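You operate a simulated robot arm through the tools that you are given. There is no shell and no other tool. Be economical: measure what you need, move in short steps, check, and stop when the job is done.

You run a simulated two-armed robot. Do the job below in one go: nothing can be reset, and whatever is moved stays where it is left.

Task
On the long counter, fold the teal towel in half, so that its two short edges meet.

It is judged by the outcome, as a careful person would: the job done as asked, and still so three seconds after it is handed in. It fails if anything else is knocked over, pushed out of place, dropped, spilled or broken. Flat cloth is picked up by pressing the open fingertips on it (5 to 10 N) and closing them slowly along it; thin cloth reads only 2 to 8 mm in the jaws.

Robot
Two 6-joint arms with two-finger grippers on one trunk, on a base that drives. Base frame: it is fixed to the floor where the robot stands at the start and does not move with it; the origin is under the middle of the robot, x ahead of it, y to its left, z up; the surface under the hand at the start is at about z = 0.82. Lengths are in m, angles in degrees, forces in N, time in s.
The left shoulder is at the start at [0.03, 0.178, 0.863], the right one opposite. With the tool pointing down near the work surface each hand reaches from about 0.1 to 0.84 m from the robot's upright axis, wherever it stands, measured 20 degrees to its own side. Places, roughly: long counter [0.5, -1, 0.8]. Payload 2.54 kg a hand.
Tool frame (each hand has its own): the origin (TCP) lies between the finger pads and is the grasp point; the fingertips stand 0.03 m ahead of it; z points along the fingers, y is the line along which they close. Largest opening 0.116 m; the body of the gripper starts 0.095 m behind the TCP.
Orientation is that of the tool frame in the base frame, as a unit quaternion [x, y, z, w]. With the fingers straight down and closing along the base's y, the tool's x points along the base's -x, its y along +y and its z along -z.

Tools
- The arms move only by the tool servo_tool. It takes "left_targets", "right_targets" or both (then of equal length, played together; a hand with none holds still); each is one flat list of numbers, 7 for each row, row after row: the finger opening in m, from 0 to 0.116, then the shift along the tool's x, y, z in m, then the turn, a rotation vector about the tool's x, y, z in degrees. In form: [gripper, x, y, z, rx, ry, rz, gripper, x, y, z, rx, ry, rz, ...]. A call has 1 to 20 rows; each row is the pose to reach, as a shift and turn from the pose commanded when the call began, along the tool's axes at that moment. Rows are played at 5 a second. More than 0.05 m and 8.6 degrees between two rows, or a gripper value outside its range, and nothing of the call is played. Where a pose cannot be reached the arm comes as near as it can. A force on the tool above 40 N (or 10 N above the force at the start of the call, whichever is more), or a blocked arm, ends the call early, and 0.2 s more pass. The fingers move at their own pace (about 0.153 m/s each) and stop on an object; they squeeze with about 45 N. The grip force told is the motor's: it shows also when the fingers shut on nothing. Time passes only in rows, and 0.2 s behind the last, so rows that repeat a pose let the fingers close. The reply holds the time, the measured pose of the TCP, the force on the tool along the base axes, the opening and the grip force, in the units named above and with some noise, with the torque about the TCP (base axes, N m) and any sound that the robot's microphone picked up.
- Cameras (640 x 400 px; columns grow to the right, rows downward): "scene" is now at [0.0384, -0.0238, 1.5782]; the picture's right is [-0.34, -0.94, 0.00], its down [-0.77, 0.28, -0.58] and it looks along [0.54, -0.19, -0.82] (base axes); focal length 272 px, centre (320, 200). "left" rides on the left gripper at [0.069, 0.015, -0.122] in its tool frame; the picture's right is [-0.21, 0.98, 0.00], its down [-0.83, -0.18, -0.53] and it looks along [-0.52, -0.11, 0.85] (tool axes); focal length 251 px, centre (320, 200). "right" rides on the right gripper at [0.069, -0.015, -0.122] in its tool frame; the picture's right is [0.21, 0.98, 0.00], its down [-0.83, 0.18, -0.53] and it looks along [-0.52, 0.11, 0.85] (tool axes); focal length 251 px, centre (320, 200). There is no depth. A picture from a camera that has moved, and an enlarged one, comes with that camera's place and axes in the base frame and with its lens.
- get_image(camera): a new picture of that camera. No time passes.
- raise_lower(by): slides the trunk up (or, below 0, down) by that many m; the arms and the scene camera ride with it, the base frame stays. It gives what a move gives, with no picture.
- base_move(legs): drives the robot by 1 to 6 legs, each [ahead, left, turn to the left] in m, m and degrees, along the robot's own axes; the way and the turn of a leg run together, so that a leg with both is an arc; at most 1.5 m and 180 degrees a leg. The arms and the cameras ride along, it lands a little off, and it stops where it bumps. It gives what a move gives.
- head_to(pan, tilt): turns the head with the scene camera to pan (to the left, within 143 degrees either way) and tilt (down, from -29 to 69), counted from straight ahead of the robot. It gives what a move gives.
- inspect(camera, box): a new picture of the part [left, top, right, bottom] of that camera's present view, enlarged. No time passes.
- close_job(): hands the job in; it is judged then, once.

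Work in short steps. Places have to be worked out from the pictures, the camera data and where the tool is seen: move nearer, look again, correct. Check each grasp and each placing, and mend what went wrong. You have 120 turns and 100 pictures in all, those below and enlarged ones among them. Open the grippers and draw the arms clear of the work before you hand the job in, unless the task says otherwise; then end with one line.

The tools are called as a command line: name --argument value ..., lists and objects as JSON in quotes. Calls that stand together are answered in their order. servo_tool: Moves the arms, as the interface text tells. Its arguments: {"type":"object","properties":{"left_targets":{"type":"array","items":{"type":"number"}},"right_targets":{"type":"array","items":{"type":"number"}}},"required":[]} The other tools are called the same way: raise_lower (by) slides the trunk up or down; base_move (legs) drives the base; head_to (pan, tilt) turns the head that bears the scene camera; get_image (camera) takes a picture; inspect (camera, box) takes an enlarged picture of a part of a camera's view; close_job () hands the job in.

At the start:

```text
time: 0.0
left_position: [0.5317, 0.0806, 0.9697]
left_tcp_rot: [-0.001, 1.0, 0.001, 0.0]
left_force: [0.3, -0.1, -1.2]
left_ft_torque: [0.02, 0.0, -0.01]
left_finger_gap: 0.1159
left_grip_force: 0.1
right_position: [0.4311, -0.3749, 1.0364]
right_tcp_rot: [0.001, 1.0, 0.0, 0.0]
right_force: [-0.2, -0.5, -0.1]
right_ft_torque: [0.03, 0.0, 0.02]
right_finger_gap: 0.1159
right_grip_force: 0.0
trunk travel left (down, up): [-0.075, 0.465]
robot x, y, heading: [0.001, 0.0014, 0.0]
head pan, tilt: [-19.7, 54.8]
```

scene: 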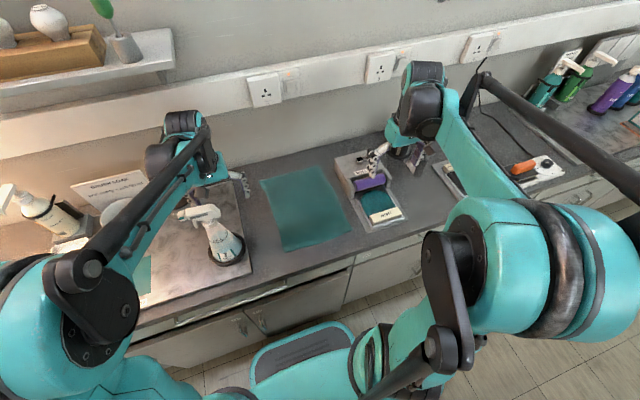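
right: 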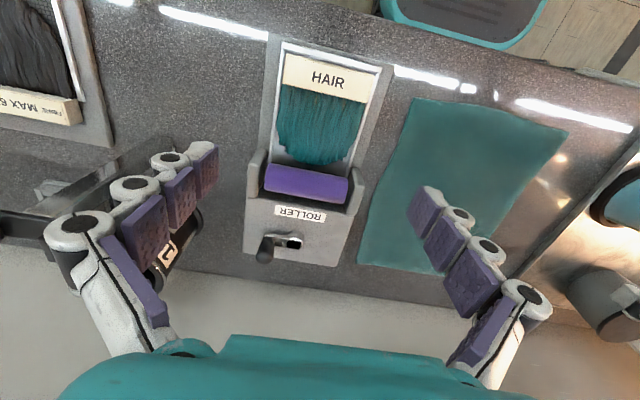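
left: 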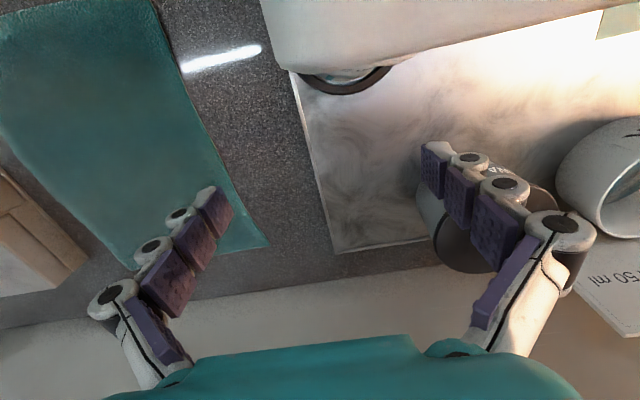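

The scene puts the towel at about x 0.39–0.69 and y −0.03 to −0.25, with its short edges at the near and far ends. I'll enlarge this area to check what stands around it.

inspect --camera "scene" --box '[130, 120, 450, 320]'

```text
2.00 times, centred on (290, 220) of scene
camera zoom: at [0.0384, -0.0238, 1.5782], right [-0.34, -0.94, 0.0], down [-0.77, 0.28, -0.58], along [0.54, -0.19, -0.82], focal length 545 px, centre (380, 160)
```

zoom: 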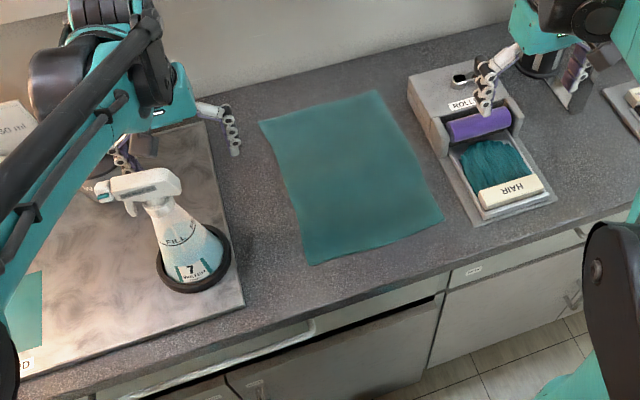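

The spray bottle at about (0.45, 0.13) is tall, and the roller tray sits to the right of the towel. I'll raise the trunk for clearance, then move the base right so the towel is centred between the arms.

raise_lower --by 0.12

base_move --legs '[[0, -0.14, 0]]'

head_to --pan 0 --tilt 55

get_image --camera "scene"

```text
time: 1.5
left_position: [0.5328, 0.08, 1.0907]
left_tcp_rot: [0.0, 1.0, 0.001, -0.001]
left_force: [0.6, -0.2, 0.6]
left_ft_torque: [0.0, -0.02, 0.0]
left_finger_gap: 0.116
left_grip_force: 0.0
right_position: [0.4318, -0.3739, 1.1559]
right_tcp_rot: [0.0, 1.0, 0.001, 0.0]
right_force: [0.1, -0.2, 0.1]
right_ft_torque: [0.0, 0.01, -0.01]
right_finger_gap: 0.1159
right_grip_force: 0.1
trunk travel left (down, up): [-0.195, 0.345]
robot x, y, heading: [-0.0009, 0.0028, -0.3]
head pan, tilt: [-19.7, 54.8]
```

```text
time: 2.8
left_position: [0.5334, -0.0613, 1.0905]
left_tcp_rot: [0.001, 1.0, 0.001, 0.0]
left_force: [-0.3, -0.3, 0.6]
left_ft_torque: [0.06, 0.04, -0.01]
left_finger_gap: 0.1159
left_grip_force: 0.1
right_position: [0.4317, -0.5135, 1.1564]
right_tcp_rot: [0.0, 1.0, 0.001, 0.001]
right_force: [0.5, -0.8, 0.0]
right_ft_torque: [0.07, 0.01, 0.0]
right_finger_gap: 0.1158
right_grip_force: 0.0
trunk travel left (down, up): [-0.195, 0.345]
robot x, y, heading: [0.0026, -0.1362, -0.1]
head pan, tilt: [-19.7, 54.8]
```

```text
time: 3.7
left_position: [0.5333, -0.0602, 1.0909]
left_tcp_rot: [0.0, 1.0, 0.0, -0.001]
left_force: [-0.1, -0.2, 0.3]
left_ft_torque: [-0.02, 0.0, -0.01]
left_finger_gap: 0.116
left_grip_force: 0.0
right_position: [0.4309, -0.5141, 1.1568]
right_tcp_rot: [0.0, 1.0, 0.0, -0.001]
right_force: [0.5, -0.2, 0.2]
right_ft_torque: [0.01, 0.03, 0.0]
right_finger_gap: 0.1161
right_grip_force: 0.0
trunk travel left (down, up): [-0.195, 0.345]
robot x, y, heading: [0.0005, -0.1416, -0.1]
head pan, tilt: [0.0, 55.0]
```

```text
95 pictures are left
camera scene: at [0.0424, -0.1387, 1.698], right [0.0, -1.0, 0.0], down [-0.82, 0.0, -0.57], along [0.57, 0.0, -0.82], focal length 272 px, centre (320, 200)
```

scene: 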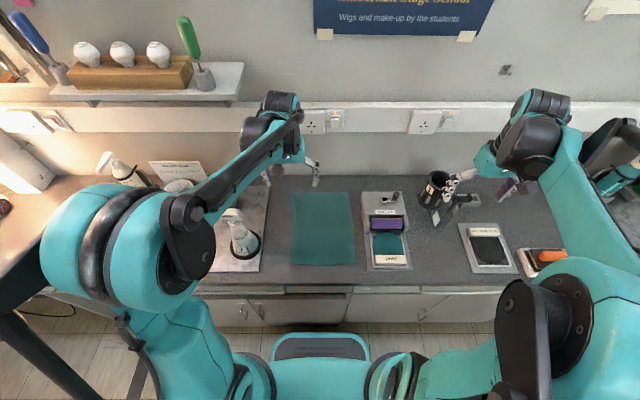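

The towel measures x 0.388–0.688, y −0.035 to −0.258. My plan is to pinch the two far corners, one with each hand, and fold the far edge toward the robot. I'll bring both hands above the far corners with a 15° forward pitch.

servo_tool --left_targets '[0.06, 0, 0, 0, 0, 0, 0, 0.06, -0.02, 0, 0.01, 0, -2, 0, 0.06, -0.04, 0, 0.03, 0, -5, 0, 0.06, -0.06, 0, 0.04, 0, -7, 0, 0.06, -0.08, 0, 0.05, 0, -9, 0, 0.06, -0.1, 0, 0.06, 0, -11, 0, 0.06, -0.12, 0, 0.07, 0, -13, 0, 0.06, -0.13, 0, 0.09, 0, -15, 0, 0.06, -0.13, 0, 0.09, 0, -15, 0]' --right_targets '[0.06, -0.02, 0.03, 0, 0, 0, 0, 0.06, -0.05, 0.065, 0.01, 0, -2, 0, 0.06, -0.08, 0.1, 0.03, 0, -5, 0, 0.06, -0.11, 0.135, 0.05, 0, -7, 0, 0.06, -0.14, 0.17, 0.075, 0, -9, 0, 0.06, -0.17, 0.205, 0.1, 0, -11, 0, 0.06, -0.2, 0.24, 0.125, 0, -13, 0, 0.06, -0.225, 0.275, 0.15, 0, -15, 0, 0.06, -0.23, 0.286, 0.157, 0, -15, 0]'

get_image --camera "scene"

get_image --camera "right"

get_image --camera "left"

```text
refused: row 3 steps farther than a row can; nothing moved
```

```text
94 pictures are left
camera scene: at [0.0424, -0.1387, 1.698], right [0.0, -1.0, 0.0], down [-0.82, 0.0, -0.57], along [0.57, 0.0, -0.82], focal length 272 px, centre (320, 200)
```

scene: 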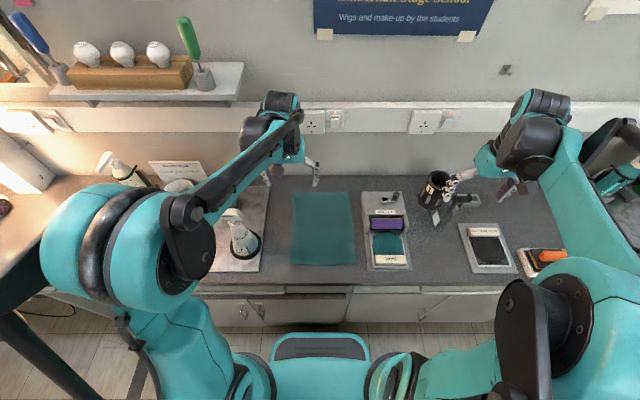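

```text
93 pictures are left
camera right: at [0.3618, -0.5289, 1.2794], right [-0.21, 0.98, 0.0], down [0.83, 0.18, 0.53], along [0.52, 0.11, -0.85], focal length 251 px, centre (320, 200)
```

right: 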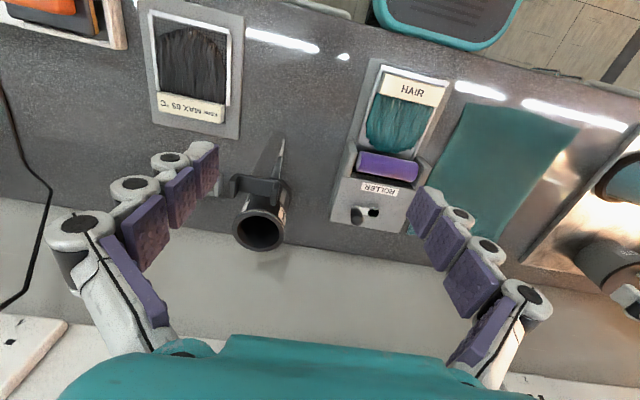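

```text
92 pictures are left
camera left: at [0.4628, -0.0445, 1.2134], right [0.22, 0.98, 0.0], down [0.83, -0.18, 0.53], along [0.52, -0.12, -0.85], focal length 251 px, centre (320, 200)
```

left: 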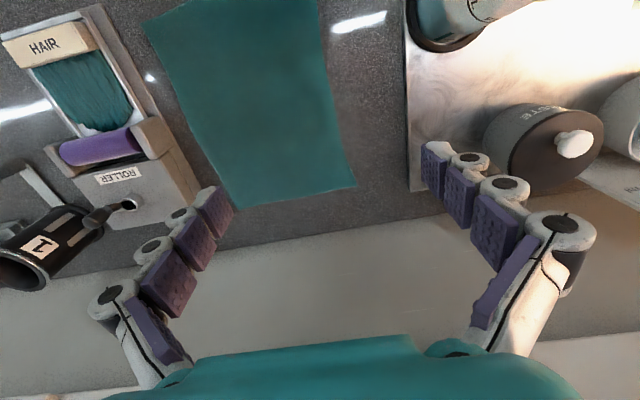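

One step was slightly too long, so nothing moved. A hair dryer stands near (0.65, −0.57), so I'll move the right hand sideways first and then ahead and down.

servo_tool --left_targets '[0.06, 0, 0, 0, 0, 0, 0, 0.06, 0, 0, 0, 0, 0, 0, 0.06, 0, 0, 0, 0, 0, 0, 0.06, 0, 0, 0, 0, 0, 0, 0.06, 0, 0, 0, 0, 0, 0, 0.06, -0.02, 0, 0.01, 0, -2, 0, 0.06, -0.04, 0, 0.02, 0, -5, 0, 0.06, -0.06, 0, 0.04, 0, -7, 0, 0.06, -0.08, 0, 0.05, 0, -9, 0, 0.06, -0.1, 0, 0.06, 0, -11, 0, 0.06, -0.12, 0, 0.07, 0, -13, 0, 0.06, -0.13, 0, 0.09, 0, -15, 0, 0.06, -0.13, 0, 0.09, 0, -15, 0]' --right_targets '[0.06, 0, 0.03, 0, 0, 0, 0, 0.06, 0, 0.07, 0, 0, 0, 0, 0.06, 0, 0.115, 0, 0, 0, 0, 0.06, -0.01, 0.16, 0, 0, 0, 0, 0.06, -0.03, 0.2, 0, 0, 0, 0, 0.06, -0.06, 0.23, 0.01, 0, -2, 0, 0.06, -0.09, 0.26, 0.03, 0, -5, 0, 0.06, -0.12, 0.28, 0.055, 0, -7, 0, 0.06, -0.15, 0.286, 0.085, 0, -9, 0, 0.06, -0.18, 0.286, 0.115, 0, -11, 0, 0.06, -0.21, 0.286, 0.145, 0, -13, 0, 0.06, -0.23, 0.286, 0.157, 0, -15, 0, 0.06, -0.23, 0.286, 0.157, 0, -15, 0]'

get_image --camera "scene"

get_image --camera "right"

get_image --camera "left"

```text
time: 6.5
left_position: [0.6626, -0.0598, 1.0]
left_tcp_rot: [0.001, 0.991, 0.0, 0.131]
left_force: [0.1, -0.5, 0.1]
left_ft_torque: [0.04, -0.01, 0.02]
left_finger_gap: 0.0599
left_grip_force: 0.0
right_position: [0.6611, -0.2285, 1.0009]
right_tcp_rot: [0.002, 0.991, 0.0, 0.13]
right_force: [0.7, 0.8, 0.5]
right_ft_torque: [0.03, 0.0, 0.02]
right_finger_gap: 0.0602
right_grip_force: 0.1
trunk travel left (down, up): [-0.195, 0.345]
robot x, y, heading: [0.0043, -0.1378, 0.0]
head pan, tilt: [0.0, 55.0]
```

```text
91 pictures are left
camera scene: at [0.0419, -0.1388, 1.698], right [0.0, -1.0, 0.0], down [-0.82, 0.0, -0.57], along [0.57, 0.0, -0.82], focal length 272 px, centre (320, 200)
```

scene: 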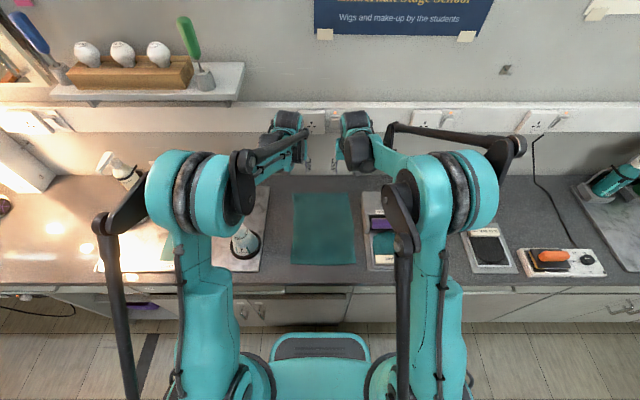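

```text
90 pictures are left
camera right: at [0.5623, -0.2433, 1.1013], right [-0.21, 0.98, -0.06], down [0.66, 0.18, 0.73], along [0.72, 0.11, -0.68], focal length 251 px, centre (320, 200)
```

right: 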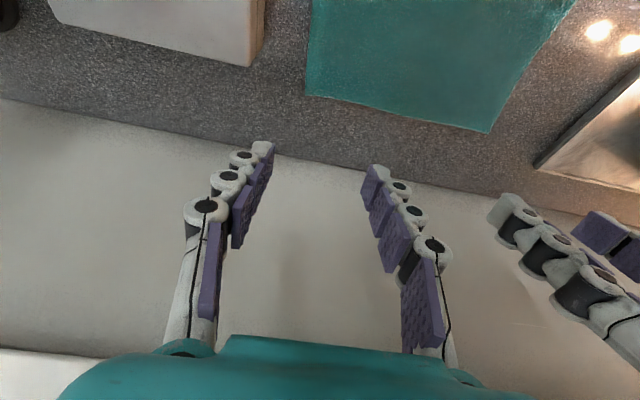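

```text
89 pictures are left
camera left: at [0.5634, -0.0453, 1.1015], right [0.21, 0.98, 0.06], down [0.66, -0.18, 0.73], along [0.72, -0.12, -0.68], focal length 251 px, centre (320, 200)
```

left: 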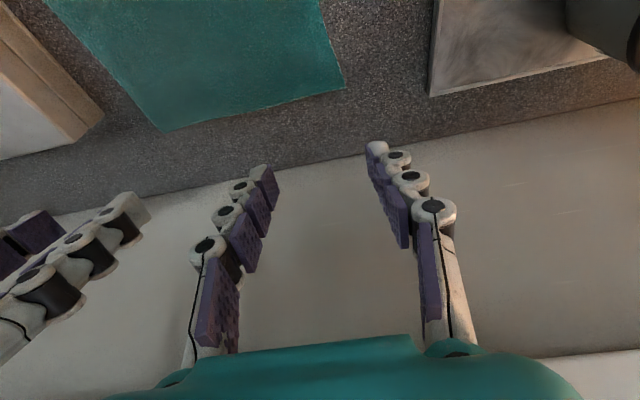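

The wrist views put the far corners at about (0.687, −0.027) and (0.691, −0.250). I'll go down to about 2 cm above them with the jaws at 35 mm and nearly vertical.

servo_tool --left_targets '[0.035, 0.006, 0.001, 0.032, 0, 2.5, 0, 0.035, 0.0115, 0.0025, 0.064, 0, 5, 0, 0.035, 0.017, 0.004, 0.096, 0, 7.5, 0, 0.035, 0.0227, 0.005, 0.1286, 0, 10, 0, 0.035, 0.0227, 0.005, 0.1286, 0, 10, 0]' --right_targets '[0.035, 0.006, 0.001, 0.032, 0, 2.5, 0, 0.035, 0.011, 0.0025, 0.064, 0, 5, 0, 0.035, 0.016, 0.004, 0.097, 0, 7.5, 0, 0.035, 0.0213, 0.0045, 0.13, 0, 10, 0, 0.035, 0.0213, 0.0045, 0.13, 0, 10, 0]'

get_image --camera "right"

get_image --camera "left"

```text
time: 7.7
left_position: [0.6725, -0.054, 0.8713]
left_tcp_rot: [0.001, 0.999, 0.0, 0.044]
left_force: [0.4, -0.4, 0.1]
left_ft_torque: [0.03, -0.01, 0.0]
left_finger_gap: 0.0352
left_grip_force: 0.0
right_position: [0.6735, -0.2241, 0.8697]
right_tcp_rot: [0.0, 0.999, 0.001, 0.044]
right_force: [0.1, 0.6, -0.2]
right_ft_torque: [0.01, -0.05, -0.01]
right_finger_gap: 0.0353
right_grip_force: 0.2
trunk travel left (down, up): [-0.195, 0.345]
robot x, y, heading: [-0.0001, -0.1393, 0.0]
head pan, tilt: [0.0, 55.0]
```

```text
88 pictures are left
camera right: at [0.5937, -0.2392, 0.9853], right [-0.21, 0.98, -0.02], down [0.78, 0.18, 0.6], along [0.59, 0.11, -0.8], focal length 251 px, centre (320, 200)
```

right: 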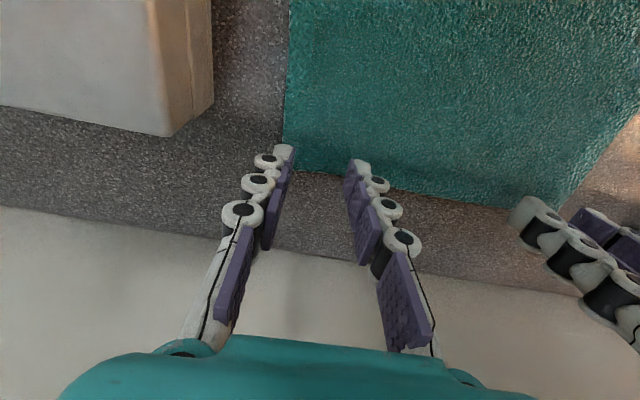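

```text
87 pictures are left
camera left: at [0.5932, -0.0394, 0.9879], right [0.21, 0.98, 0.02], down [0.78, -0.18, 0.6], along [0.59, -0.12, -0.8], focal length 251 px, centre (320, 200)
```

left: 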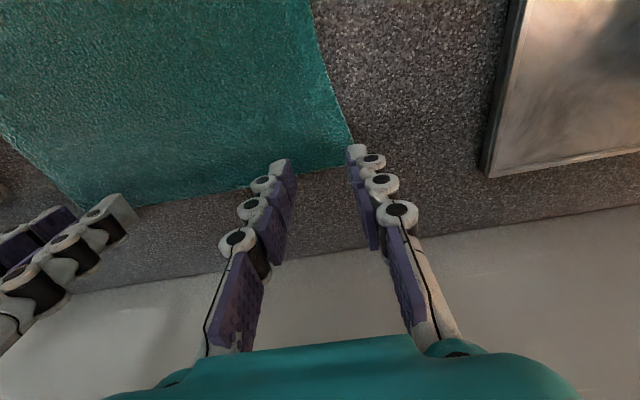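

The tips are just at the corners. I'll shift each hand 6 mm inward and lower until light contact.

servo_tool --left_targets '[0.035, 0.003, -0.006, 0.005, 0, 0, 0, 0.035, 0.004, -0.006, 0.01, 0, 0, 0, 0.035, 0.0045, -0.006, 0.015, 0, 0, 0, 0.035, 0.0045, -0.006, 0.018, 0, 0, 0, 0.035, 0.0045, -0.006, 0.018, 0, 0, 0]' --right_targets '[0.035, 0.003, 0.006, 0.005, 0, 0, 0, 0.035, 0.004, 0.006, 0.01, 0, 0, 0, 0.035, 0.0045, 0.006, 0.015, 0, 0, 0, 0.035, 0.0045, 0.006, 0.017, 0, 0, 0, 0.035, 0.0045, 0.006, 0.017, 0, 0, 0]'

```text
time: 8.9
left_position: [0.6705, -0.0607, 0.8535]
left_tcp_rot: [0.0, 0.999, 0.001, 0.044]
left_force: [0.7, -0.5, 5.5]
left_ft_torque: [0.01, -0.01, -0.03]
left_finger_gap: 0.035
left_grip_force: 0.0
right_position: [0.6716, -0.2191, 0.8521]
right_tcp_rot: [0.001, 0.999, -0.001, 0.044]
right_force: [2.2, -1.3, 14.1]
right_ft_torque: [-0.09, 0.04, 0.03]
right_finger_gap: 0.0362
right_grip_force: 0.3
trunk travel left (down, up): [-0.195, 0.345]
robot x, y, heading: [0.0023, -0.1392, -0.3]
head pan, tilt: [0.0, 55.0]
```

Both hands are in contact, the left at 5.5 N and the right at 14 N. I'll ease the right slightly and close both slowly.

servo_tool --left_targets '[0.035, 0, 0, 0.0003, 0, 0, 0, 0.031, 0, 0, 0.0003, 0, 0, 0, 0.027, 0, 0, 0.0003, 0, 0, 0, 0.023, 0, 0, 0.0003, 0, 0, 0, 0.019, 0, 0, 0.0003, 0, 0, 0, 0.015, 0, 0, 0.0003, 0, 0, 0, 0.011, 0, 0, 0.0003, 0, 0, 0, 0.007, 0, 0, 0.0003, 0, 0, 0, 0.003, 0, 0, 0.0003, 0, 0, 0, 0, 0, 0, 0.0003, 0, 0, 0, 0, 0, 0, 0.0003, 0, 0, 0, 0, 0, 0, 0.0003, 0, 0, 0]' --right_targets '[0.035, 0, 0, -0.0007, 0, 0, 0, 0.031, 0, 0, -0.0007, 0, 0, 0, 0.027, 0, 0, -0.0007, 0, 0, 0, 0.023, 0, 0, -0.0007, 0, 0, 0, 0.019, 0, 0, -0.0007, 0, 0, 0, 0.015, 0, 0, -0.0007, 0, 0, 0, 0.011, 0, 0, -0.0007, 0, 0, 0, 0.007, 0, 0, -0.0007, 0, 0, 0, 0.003, 0, 0, -0.0007, 0, 0, 0, 0, 0, 0, -0.0007, 0, 0, 0, 0, 0, 0, -0.0007, 0, 0, 0, 0, 0, 0, -0.0007, 0, 0, 0]'

get_image --camera "right"

get_image --camera "left"

```text
time: 11.5
left_position: [0.6705, -0.0604, 0.8519]
left_tcp_rot: [0.001, 0.999, 0.0, 0.044]
left_force: [0.1, -6.8, 2.3]
left_ft_torque: [-0.24, 0.03, 0.0]
left_finger_gap: 0.0035
left_grip_force: 32.3
right_position: [0.672, -0.2182, 0.851]
right_tcp_rot: [0.001, 0.999, 0.0, 0.043]
right_force: [-0.5, 6.7, 2.5]
right_ft_torque: [0.24, -0.01, 0.03]
right_finger_gap: 0.0033
right_grip_force: 32.5
trunk travel left (down, up): [-0.195, 0.345]
robot x, y, heading: [-0.0003, -0.1349, 0.2]
head pan, tilt: [0.0, 55.0]
```

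```text
86 pictures are left
camera right: at [0.5915, -0.2327, 0.9683], right [-0.21, 0.98, -0.02], down [0.78, 0.18, 0.6], along [0.59, 0.11, -0.8], focal length 251 px, centre (320, 200)
```

right: 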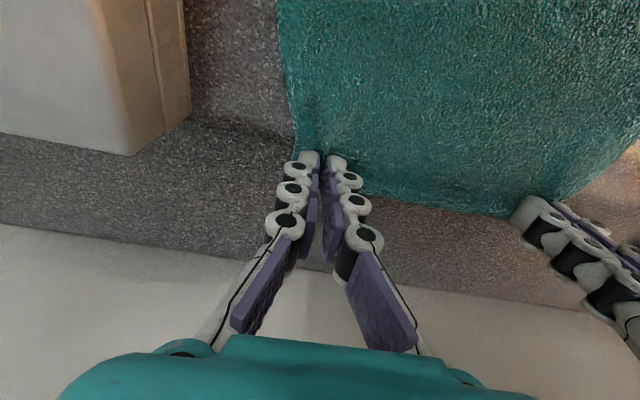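

```text
85 pictures are left
camera left: at [0.5907, -0.0461, 0.9685], right [0.22, 0.98, 0.02], down [0.78, -0.18, 0.6], along [0.59, -0.12, -0.8], focal length 251 px, centre (320, 200)
```

left: 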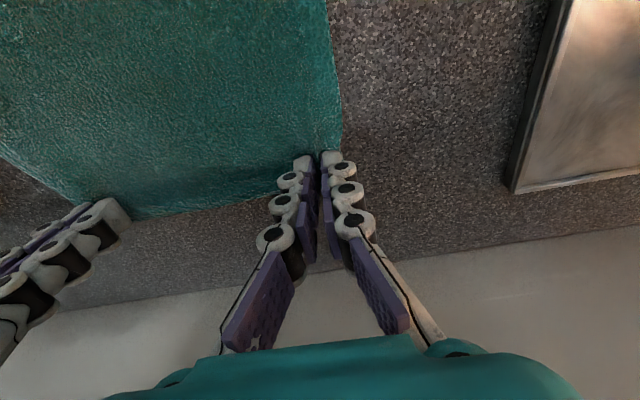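

Both jaws read about 3.4 mm with cloth gathered between them. I'll lift 4 cm and check the hold.

servo_tool --left_targets '[0, 0, -0.001, -0.01, 0, 0, 0, 0, 0.003, -0.002, -0.02, 0, 0, 0, 0, 0.006, -0.002, -0.03, 0, 0, 0, 0, 0.01, -0.002, -0.04, 0, 0, 0]' --right_targets '[0, 0, 0.001, -0.01, 0, 0, 0, 0, 0.003, 0.002, -0.02, 0, 0, 0, 0, 0.006, 0.002, -0.03, 0, 0, 0, 0, 0.01, 0.002, -0.04, 0, 0, 0]'

get_image --camera "right"

get_image --camera "left"

get_image --camera "scene"

```text
time: 12.5
left_position: [0.6576, -0.0628, 0.8911]
left_tcp_rot: [0.001, 0.999, 0.001, 0.043]
left_force: [0.1, -3.7, 1.7]
left_ft_torque: [-0.11, -0.01, -0.05]
left_finger_gap: 0.0031
left_grip_force: 33.7
right_position: [0.6585, -0.2153, 0.8916]
right_tcp_rot: [0.001, 0.999, 0.001, 0.043]
right_force: [0.2, 2.7, 0.0]
right_ft_torque: [0.07, 0.01, 0.03]
right_finger_gap: 0.0033
right_grip_force: 32.7
trunk travel left (down, up): [-0.195, 0.345]
robot x, y, heading: [0.0007, -0.137, 0.0]
head pan, tilt: [0.0, 55.0]
```

```text
84 pictures are left
camera right: at [0.5779, -0.2305, 1.0075], right [-0.21, 0.98, -0.02], down [0.78, 0.18, 0.6], along [0.59, 0.11, -0.8], focal length 251 px, centre (320, 200)
```

right: 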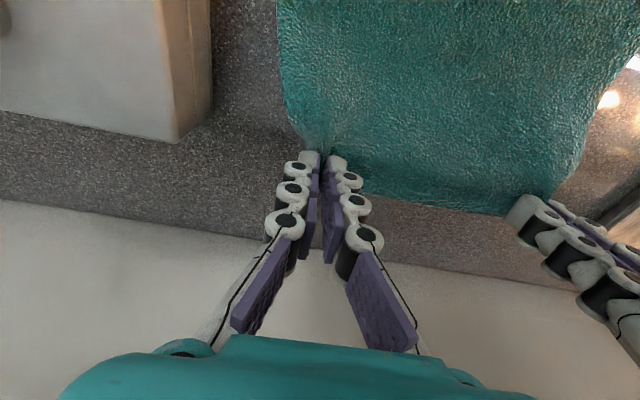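

```text
83 pictures are left
camera left: at [0.5771, -0.0477, 1.0074], right [0.21, 0.98, 0.02], down [0.78, -0.18, 0.6], along [0.59, -0.12, -0.8], focal length 251 px, centre (320, 200)
```

left: 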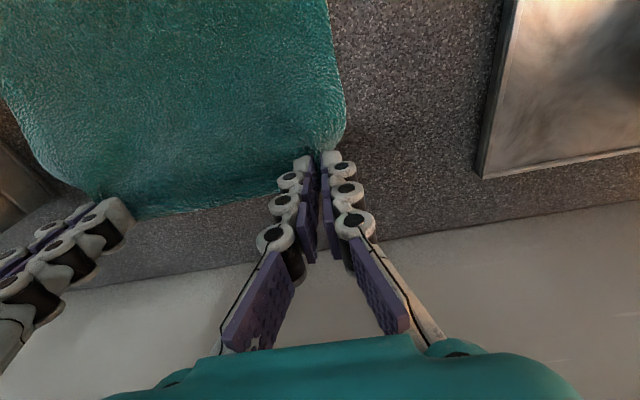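

```text
82 pictures are left
camera scene: at [0.0417, -0.1387, 1.698], right [0.0, -1.0, 0.0], down [-0.82, 0.0, -0.57], along [0.57, 0.0, -0.82], focal length 272 px, centre (320, 200)
```

scene: 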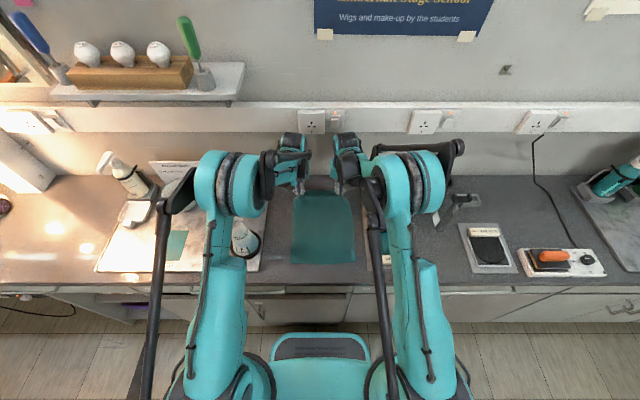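

The edge is held firmly by both hands. I'll carry it up and toward the robot in an arc with the fingers pitching forward, keeping the cloth slack.

servo_tool --left_targets '[0, 0.0196, 0, -0.0303, 0, -4, 0, 0, 0.0492, 0, -0.0552, 0, -11, 0, 0, 0.0834, 0, -0.0711, 0, -18, 0, 0, 0.1163, 0, -0.0753, 0, -25, 0, 0, 0.1163, 0, -0.0753, 0, -25, 0]' --right_targets '[0, 0.0196, 0, -0.0303, 0, -4, 0, 0, 0.0492, 0, -0.0552, 0, -11, 0, 0, 0.0834, 0, -0.0711, 0, -18, 0, 0, 0.1163, 0, -0.0753, 0, -25, 0, 0, 0.1163, 0, -0.0753, 0, -25, 0]'

get_image --camera "scene"

get_image --camera "left"

```text
time: 13.7
left_position: [0.5367, -0.0623, 0.955]
left_tcp_rot: [0.001, 0.966, 0.0, 0.259]
left_force: [0.4, -2.3, -0.7]
left_ft_torque: [-0.08, -0.01, -0.02]
left_finger_gap: 0.0034
left_grip_force: 30.5
right_position: [0.535, -0.2155, 0.9547]
right_tcp_rot: [0.0, 0.966, 0.0, 0.259]
right_force: [-0.9, 2.3, -1.1]
right_ft_torque: [0.03, -0.01, 0.04]
right_finger_gap: 0.0034
right_grip_force: 30.8
trunk travel left (down, up): [-0.195, 0.345]
robot x, y, heading: [-0.0023, -0.1379, -0.0]
head pan, tilt: [0.0, 55.0]
```

```text
81 pictures are left
camera scene: at [0.0443, -0.1387, 1.6979], right [0.0, -1.0, 0.0], down [-0.82, 0.0, -0.57], along [0.57, 0.0, -0.82], focal length 272 px, centre (320, 200)
```

scene: 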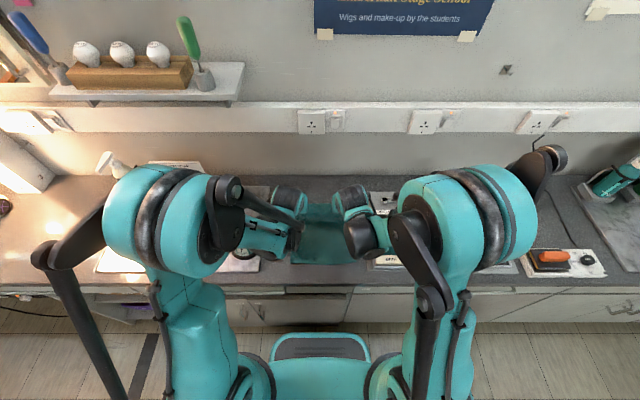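

```text
80 pictures are left
camera left: at [0.415, -0.0477, 1.0269], right [0.19, 0.98, 0.11], down [0.45, -0.18, 0.88], along [0.87, -0.12, -0.47], focal length 251 px, centre (320, 200)
```

left: 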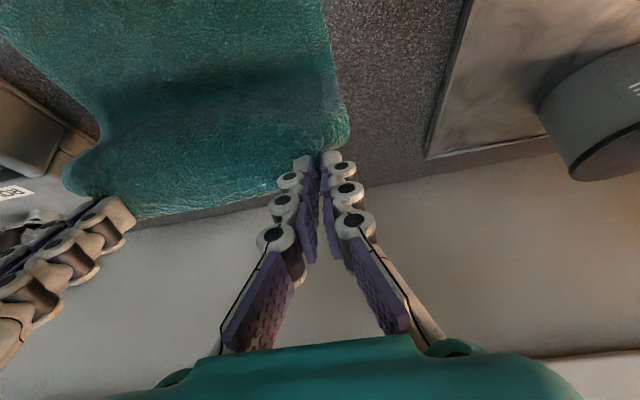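

Pitch and position came out as planned, with the cloth still held. I'll check the left wrist's clearance to the spray bottle before backing up.

inspect --camera "scene" --box '[200, 160, 440, 310]'

get_image --camera "right"

```text
2.67 times, centred on (320, 235) of scene
camera zoom: at [0.0443, -0.1387, 1.6979], right [0.0, -1.0, 0.0], down [-0.82, 0.0, -0.57], along [0.57, 0.0, -0.82], focal length 726 px, centre (320, 107)
```

zoom: 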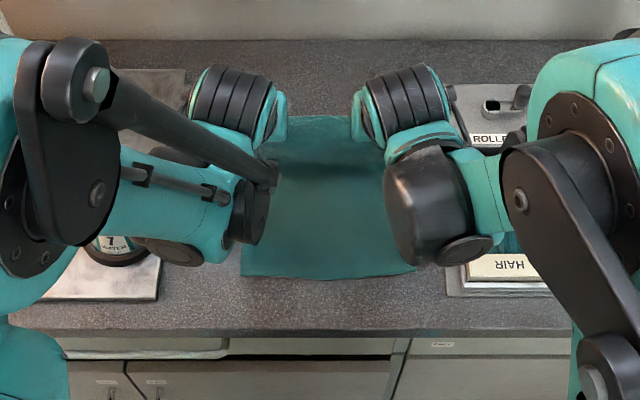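

```text
78 pictures are left
camera right: at [0.4146, -0.2303, 1.0269], right [-0.19, 0.98, -0.11], down [0.45, 0.18, 0.88], along [0.87, 0.11, -0.47], focal length 251 px, centre (320, 200)
```

right: 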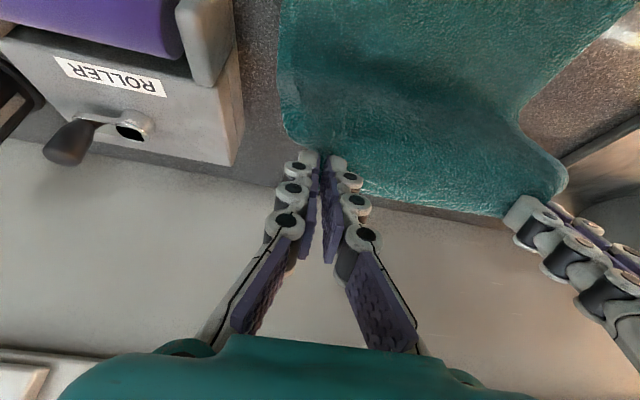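

The left forearm passes above the bottle, whose top is at about z 1.05, with a few cm to spare. I'll lift 2.5 cm and then back the base so the forearm clears the bottle before anything goes down.

servo_tool --left_targets '[0, -0.0125, 0, -0.0217, 0, 0, 0]' --right_targets '[0, -0.0125, 0, -0.0217, 0, 0, 0]'

base_move --legs '[[-0.08, 0, 0]]'

get_image --camera "scene"

get_image --camera "right"

```text
time: 14.1
left_position: [0.5331, -0.0615, 0.9811]
left_tcp_rot: [0.001, 0.966, -0.001, 0.26]
left_force: [0.5, -2.6, 0.1]
left_ft_torque: [-0.1, -0.03, -0.04]
left_finger_gap: 0.004
left_grip_force: 32.2
right_position: [0.5346, -0.2157, 0.9825]
right_tcp_rot: [0.001, 0.966, 0.0, 0.26]
right_force: [-0.3, 3.9, -0.4]
right_ft_torque: [0.0, 0.0, 0.06]
right_finger_gap: 0.0036
right_grip_force: 30.7
trunk travel left (down, up): [-0.195, 0.345]
robot x, y, heading: [-0.0007, -0.1387, -0.0]
head pan, tilt: [0.0, 55.0]
```

```text
time: 15.1
left_position: [0.453, -0.0626, 0.9805]
left_tcp_rot: [0.0, 0.966, 0.0, 0.259]
left_force: [-1.2, -2.8, 1.5]
left_ft_torque: [-0.15, -0.03, -0.04]
left_finger_gap: 0.0034
left_grip_force: 33.2
right_position: [0.4557, -0.215, 0.9809]
right_tcp_rot: [-0.001, 0.966, 0.0, 0.26]
right_force: [-0.7, 2.8, -1.2]
right_ft_torque: [0.07, -0.04, 0.04]
right_finger_gap: 0.0039
right_grip_force: 34.3
trunk travel left (down, up): [-0.195, 0.345]
robot x, y, heading: [-0.0822, -0.142, -0.1]
head pan, tilt: [0.0, 55.0]
```

```text
77 pictures are left
camera scene: at [-0.0397, -0.1385, 1.698], right [0.0, -1.0, 0.0], down [-0.82, 0.0, -0.57], along [0.57, 0.0, -0.82], focal length 272 px, centre (320, 200)
```

scene: 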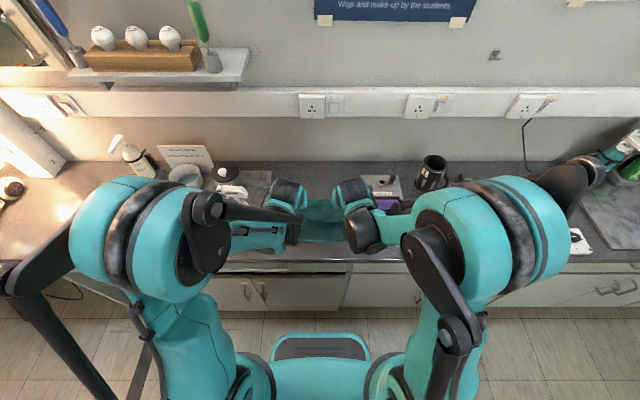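

```text
76 pictures are left
camera right: at [0.3328, -0.2299, 1.0532], right [-0.18, 0.98, -0.11], down [0.45, 0.18, 0.88], along [0.88, 0.11, -0.47], focal length 251 px, centre (320, 200)
```

right: 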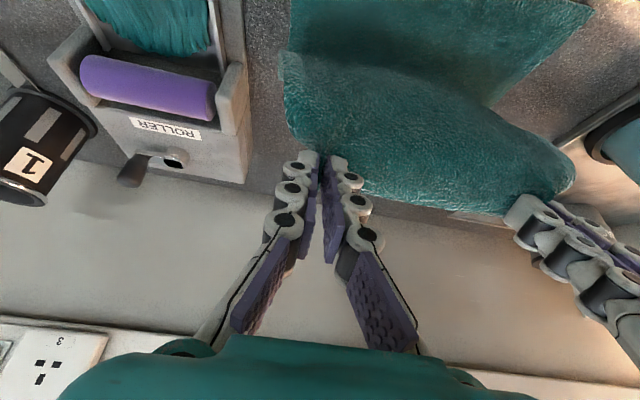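

The fold has formed well and the forearm is past the bottle. I'll bring the edge down toward the near edge while pitching the fingers forward, so the cloth end turns over.

servo_tool --left_targets '[0, 0.0251, 0, -0.0006, 0, -7, 0, 0, 0.0518, 0, 0.0041, 0, -14, 0, 0, 0.0774, 0, 0.0154, 0, -21, 0, 0, 0.0994, 0, 0.0293, 0, -28, 0, 0, 0.1178, 0, 0.0455, 0, -35, 0, 0, 0.1333, 0, 0.0624, 0, -40, 0, 0, 0.1333, 0, 0.0624, 0, -40, 0]' --right_targets '[0, 0.0251, 0, -0.0006, 0, -7, 0, 0, 0.0518, 0, 0.0041, 0, -14, 0, 0, 0.0774, 0, 0.0154, 0, -21, 0, 0, 0.0994, 0, 0.0293, 0, -28, 0, 0, 0.1178, 0, 0.0455, 0, -35, 0, 0, 0.1333, 0, 0.0624, 0, -40, 0, 0, 0.1333, 0, 0.0624, 0, -40, 0]'

get_image --camera "scene"

get_image --camera "right"

get_image --camera "left"

```text
time: 16.5
left_position: [0.4454, -0.0926, 1.0663]
left_tcp_rot: [-0.003, 0.829, 0.005, 0.559]
left_force: [-1.0, 6.9, 0.4]
left_ft_torque: [-0.38, -0.05, -1.02]
left_finger_gap: 0.0038
left_grip_force: 31.2
left hand out of reach, approached as far as the arm can: row 2, 3, 4, 5, 6
right_position: [0.4446, -0.1814, 1.0668]
right_tcp_rot: [0.005, 0.829, -0.007, 0.559]
right_force: [-1.4, -7.8, 1.2]
right_ft_torque: [0.41, 0.06, 1.01]
right_finger_gap: 0.0024
right_grip_force: 31.6
right hand out of reach, approached as far as the arm can: row 2, 3, 4, 5, 6
trunk travel left (down, up): [-0.195, 0.345]
robot x, y, heading: [-0.0798, -0.1362, -0.3]
head pan, tilt: [0.0, 55.0]
stopped in row 6 (left hand): the force on the tool passed its limit at 84 N (the readings are from after the stop); the commanded pose is now the measured one
```

```text
75 pictures are left
camera scene: at [-0.0374, -0.1387, 1.6979], right [0.0, -1.0, 0.0], down [-0.82, 0.0, -0.57], along [0.57, 0.0, -0.82], focal length 272 px, centre (320, 200)
```

scene: 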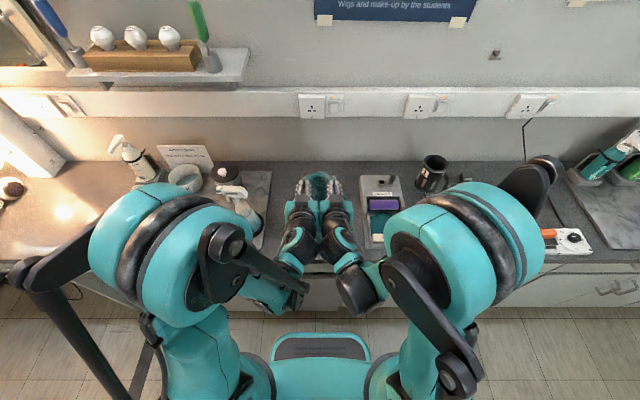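

```text
74 pictures are left
camera right: at [0.3059, -0.1943, 1.0485], right [-0.07, 0.98, -0.2], down [-0.18, 0.19, 0.96], along [0.98, 0.1, 0.17], focal length 251 px, centre (320, 200)
```

right: 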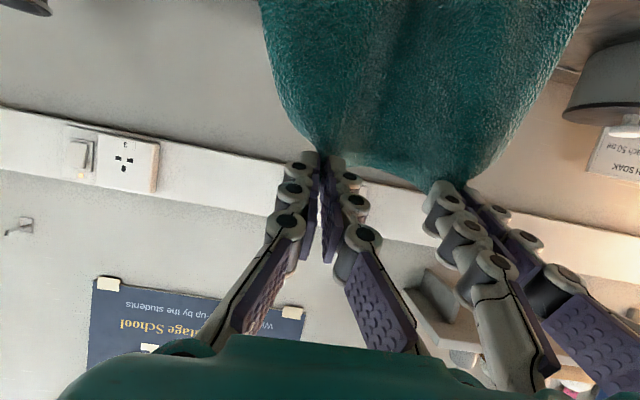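

```text
73 pictures are left
camera left: at [0.3047, -0.08, 1.0502], right [0.07, 0.98, 0.2], down [-0.18, -0.19, 0.96], along [0.98, -0.1, 0.17], focal length 251 px, centre (320, 200)
```

left: 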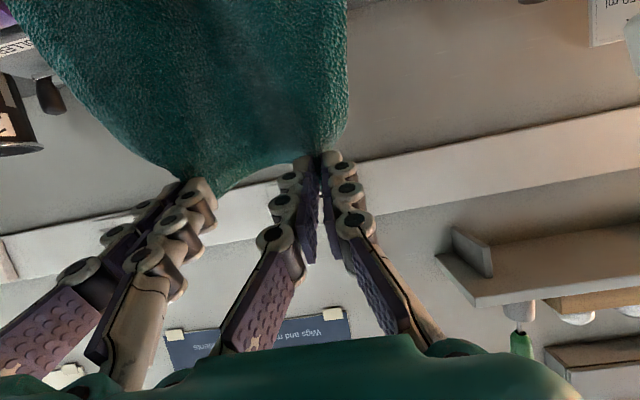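

That pose was out of reach at this trunk height. The hands rose and crowded inward until their wrists touched, though the cloth is still held. I'll look closely before separating them.

inspect --camera "scene" --box '[200, 140, 440, 290]'

```text
2.67 times, centred on (320, 215) of scene
camera zoom: at [-0.0374, -0.1387, 1.6979], right [0.0, -1.0, 0.0], down [-0.82, 0.0, -0.57], along [0.57, 0.0, -0.82], focal length 726 px, centre (320, 160)
```

zoom: 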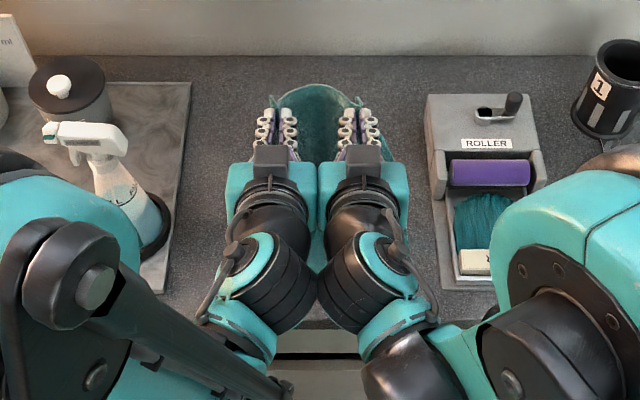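

All objects are upright. I'll spread the hands back out to 0.15 m apart while easing the pitch.

servo_tool --left_targets '[0, 0, 0.01, 0, 0, 4, 0, 0, 0, 0.02, 0, 0, 8, 0, 0, 0, 0.03, 0, 0, 12, 0]' --right_targets '[0, 0, -0.01, 0, 0, 4, 0, 0, 0, -0.02, 0, 0, 8, 0, 0, 0, -0.03, 0, 0, 12, 0]'

get_image --camera "right"

inspect --camera "scene" --box '[200, 140, 440, 290]'

```text
time: 17.3
left_position: [0.443, -0.0626, 1.0683]
left_tcp_rot: [-0.005, 0.883, 0.005, 0.469]
left_force: [0.5, -0.9, -0.8]
left_ft_torque: [-0.01, 0.02, -0.04]
left_finger_gap: 0.0039
left_grip_force: 32.1
right_position: [0.4446, -0.2117, 1.067]
right_tcp_rot: [0.005, 0.883, -0.005, 0.47]
right_force: [0.0, 0.2, 0.8]
right_ft_torque: [0.03, 0.03, 0.02]
right_finger_gap: 0.0026
right_grip_force: 31.1
trunk travel left (down, up): [-0.195, 0.345]
robot x, y, heading: [-0.0787, -0.1462, -0.1]
head pan, tilt: [0.0, 55.0]
```

```text
71 pictures are left
camera right: at [0.3037, -0.2239, 1.0783], right [-0.11, 0.98, -0.18], down [0.02, 0.19, 0.98], along [0.99, 0.1, -0.04], focal length 251 px, centre (320, 200)
```

right: 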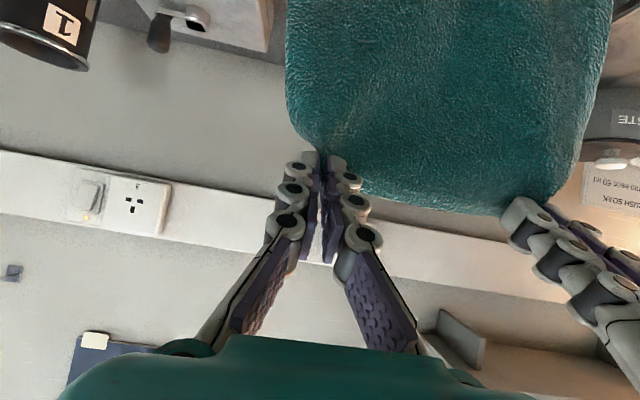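

```text
2.67 times, centred on (320, 215) of scene
camera zoom: at [-0.0387, -0.1386, 1.698], right [0.0, -1.0, 0.0], down [-0.82, 0.0, -0.57], along [0.57, 0.0, -0.82], focal length 726 px, centre (320, 160)
```

zoom: 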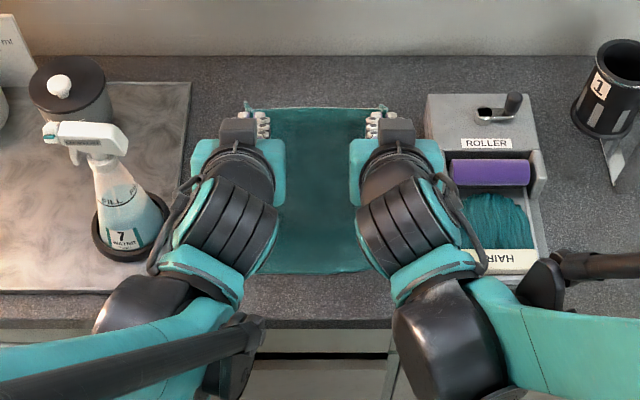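

The near edge of the towel is still at x≈0.39, and the fingers are pitched 56° with the edge held straight. I'll lower with the trunk, back up a bit, then lower more.

raise_lower --by -0.11

base_move --legs '[[-0.045, 0, 0]]'

raise_lower --by -0.045

get_image --camera "scene"

get_image --camera "left"

```text
time: 18.7
left_position: [0.4437, -0.0633, 0.9572]
left_tcp_rot: [-0.004, 0.883, 0.006, 0.47]
left_force: [-0.1, 0.1, 0.0]
left_ft_torque: [-0.01, -0.03, -0.03]
left_finger_gap: 0.0038
left_grip_force: 32.5
right_position: [0.4447, -0.2095, 0.9566]
right_tcp_rot: [0.004, 0.882, -0.004, 0.471]
right_force: [-0.6, 0.2, -0.1]
right_ft_torque: [0.04, -0.02, 0.0]
right_finger_gap: 0.0037
right_grip_force: 32.4
trunk travel left (down, up): [-0.085, 0.455]
robot x, y, heading: [-0.0794, -0.1399, -0.1]
head pan, tilt: [0.0, 55.0]
```

```text
time: 19.6
left_position: [0.3988, -0.0643, 0.9587]
left_tcp_rot: [-0.004, 0.882, 0.005, 0.471]
left_force: [-0.6, 0.0, -0.7]
left_ft_torque: [-0.06, -0.01, -0.04]
left_finger_gap: 0.0041
left_grip_force: 32.5
right_position: [0.3977, -0.2106, 0.9592]
right_tcp_rot: [0.005, 0.882, -0.005, 0.47]
right_force: [-0.5, -0.2, 1.2]
right_ft_torque: [0.06, -0.02, 0.0]
right_finger_gap: 0.0034
right_grip_force: 32.9
trunk travel left (down, up): [-0.085, 0.455]
robot x, y, heading: [-0.126, -0.1389, -0.0]
head pan, tilt: [0.0, 55.0]
```

```text
time: 20.5
left_position: [0.3995, -0.0637, 0.9136]
left_tcp_rot: [-0.004, 0.882, 0.005, 0.47]
left_force: [0.3, -1.0, 0.3]
left_ft_torque: [-0.06, -0.02, -0.04]
left_finger_gap: 0.0036
left_grip_force: 32.1
right_position: [0.4001, -0.2109, 0.9126]
right_tcp_rot: [0.004, 0.883, -0.004, 0.47]
right_force: [0.1, 0.4, 0.1]
right_ft_torque: [0.0, 0.0, 0.02]
right_finger_gap: 0.0035
right_grip_force: 32.8
trunk travel left (down, up): [-0.04, 0.5]
robot x, y, heading: [-0.1284, -0.1414, 0.1]
head pan, tilt: [0.0, 55.0]
```

```text
69 pictures are left
camera scene: at [-0.0828, -0.1386, 1.543], right [0.0, -1.0, 0.0], down [-0.82, 0.0, -0.57], along [0.57, 0.0, -0.82], focal length 272 px, centre (320, 200)
```

scene: 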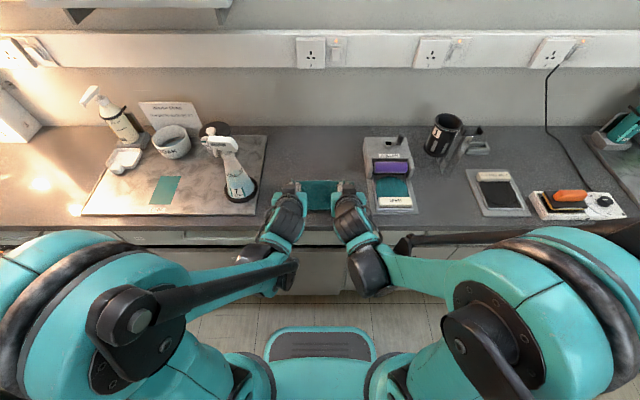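

```text
68 pictures are left
camera left: at [0.2587, -0.0508, 0.9249], right [0.11, 0.98, 0.18], down [0.02, -0.19, 0.98], along [0.99, -0.1, -0.04], focal length 251 px, centre (320, 200)
```

left: 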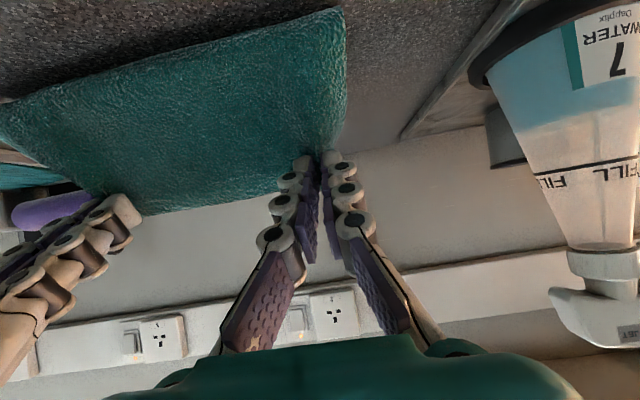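

The end hangs nicely turned over. The wrist limits how far I can pitch at low height, so I'll extend the arms 10 cm forward and back the base by the same amount, to gain reach for lowering with a strong pitch.

servo_tool --left_targets '[0, -0.0186, 0, 0.0276, 0, 0, 0, 0, -0.0373, 0, 0.0553, 0, 0, 0, 0, -0.0559, 0, 0.0829, 0, 0, 0]' --right_targets '[0, -0.0186, 0, 0.0276, 0, 0, 0, 0, -0.0373, 0, 0.0553, 0, 0, 0, 0, -0.0559, 0, 0.0829, 0, 0, 0]'

base_move --legs '[[-0.1, 0, 0]]'

```text
time: 21.3
left_position: [0.5007, -0.0637, 0.9116]
left_tcp_rot: [-0.004, 0.883, 0.006, 0.47]
left_force: [-0.2, -1.4, -0.7]
left_ft_torque: [-0.06, -0.01, -0.06]
left_finger_gap: 0.0036
left_grip_force: 32.4
right_position: [0.5011, -0.212, 0.9109]
right_tcp_rot: [0.005, 0.883, -0.005, 0.47]
right_force: [0.0, 1.2, 0.4]
right_ft_torque: [0.01, 0.05, 0.02]
right_finger_gap: 0.0035
right_grip_force: 32.4
trunk travel left (down, up): [-0.04, 0.5]
robot x, y, heading: [-0.1229, -0.1381, -0.1]
head pan, tilt: [0.0, 55.0]
```

```text
time: 22.5
left_position: [0.3973, -0.0629, 0.914]
left_tcp_rot: [-0.003, 0.882, 0.005, 0.471]
left_force: [-0.2, -1.8, 0.4]
left_ft_torque: [-0.09, -0.02, -0.05]
left_finger_gap: 0.0036
left_grip_force: 33.1
right_position: [0.3977, -0.2114, 0.9127]
right_tcp_rot: [0.004, 0.883, -0.005, 0.47]
right_force: [0.7, 1.9, 0.1]
right_ft_torque: [0.03, -0.02, 0.01]
right_finger_gap: 0.0033
right_grip_force: 32.1
trunk travel left (down, up): [-0.04, 0.5]
robot x, y, heading: [-0.2288, -0.1402, -0.1]
head pan, tilt: [0.0, 55.0]
```

Cloth is held at x≈0.42. I'll try lowering with pitch increasing to 70°, in small steps.

servo_tool --left_targets '[0, 0.0157, 0, 0.0031, 0, -7, 0]' --right_targets '[0, 0.0157, 0, 0.0031, 0, -7, 0]'

```text
time: 22.9
left_position: [0.3927, -0.0636, 0.8981]
left_tcp_rot: [-0.003, 0.852, 0.004, 0.523]
left_force: [0.6, -1.4, 0.1]
left_ft_torque: [-0.03, 0.0, -0.08]
left_finger_gap: 0.0036
left_grip_force: 32.1
right_position: [0.3936, -0.2123, 0.8976]
right_tcp_rot: [0.005, 0.852, -0.005, 0.523]
right_force: [-0.2, 1.4, -0.4]
right_ft_torque: [0.0, -0.01, 0.05]
right_finger_gap: 0.0037
right_grip_force: 32.4
trunk travel left (down, up): [-0.04, 0.5]
robot x, y, heading: [-0.2251, -0.1403, -0.1]
head pan, tilt: [0.0, 55.0]
```

Reached. I'll take the next two steps down to a tip height of about 0.855 at 70°.

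servo_tool --left_targets '[0, 0.0199, 0, -0.0002, 0, -7, 0, 0, 0.0367, 0, 0.0005, 0, -7, 0, 0, 0.0367, 0, 0.0005, 0, -7, 0]' --right_targets '[0, 0.0199, 0, -0.0002, 0, -7, 0, 0, 0.0367, 0, 0.0005, 0, -7, 0, 0, 0.0367, 0, 0.0005, 0, -7, 0]'

get_image --camera "scene"

get_image --camera "left"

```text
time: 23.7
left_position: [0.3867, -0.0653, 0.886]
left_tcp_rot: [-0.002, 0.819, 0.004, 0.574]
left_force: [0.1, 0.0, -0.4]
left_ft_torque: [0.0, 0.0, 0.0]
left_finger_gap: 0.0036
left_grip_force: 32.1
left hand out of reach, approached as far as the arm can: row 1, 2, 3
right_position: [0.3892, -0.2114, 0.885]
right_tcp_rot: [0.005, 0.819, -0.006, 0.574]
right_force: [-0.7, -0.4, -0.1]
right_ft_torque: [-0.01, 0.04, 0.01]
right_finger_gap: 0.0035
right_grip_force: 33.0
right hand out of reach, approached as far as the arm can: row 1, 2, 3
trunk travel left (down, up): [-0.04, 0.5]
robot x, y, heading: [-0.2269, -0.1396, -0.3]
head pan, tilt: [0.0, 55.0]
```

```text
67 pictures are left
camera scene: at [-0.1832, -0.1385, 1.543], right [0.0, -1.0, 0.0], down [-0.82, 0.0, -0.57], along [0.57, 0.0, -0.82], focal length 272 px, centre (320, 200)
```

scene: 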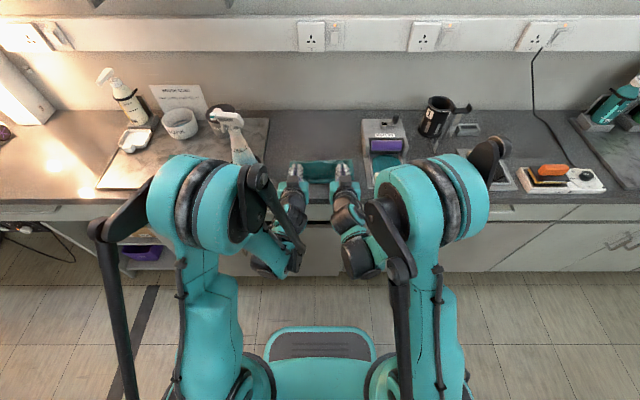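

```text
66 pictures are left
camera left: at [0.2479, -0.0515, 0.8644], right [0.06, 0.98, 0.21], down [-0.22, -0.19, 0.96], along [0.97, -0.11, 0.2], focal length 251 px, centre (320, 200)
```

left: 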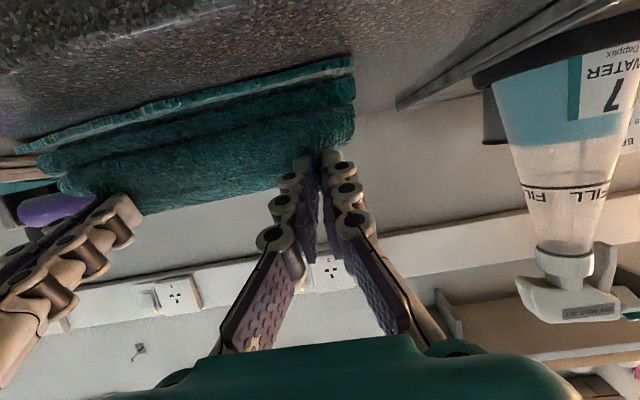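

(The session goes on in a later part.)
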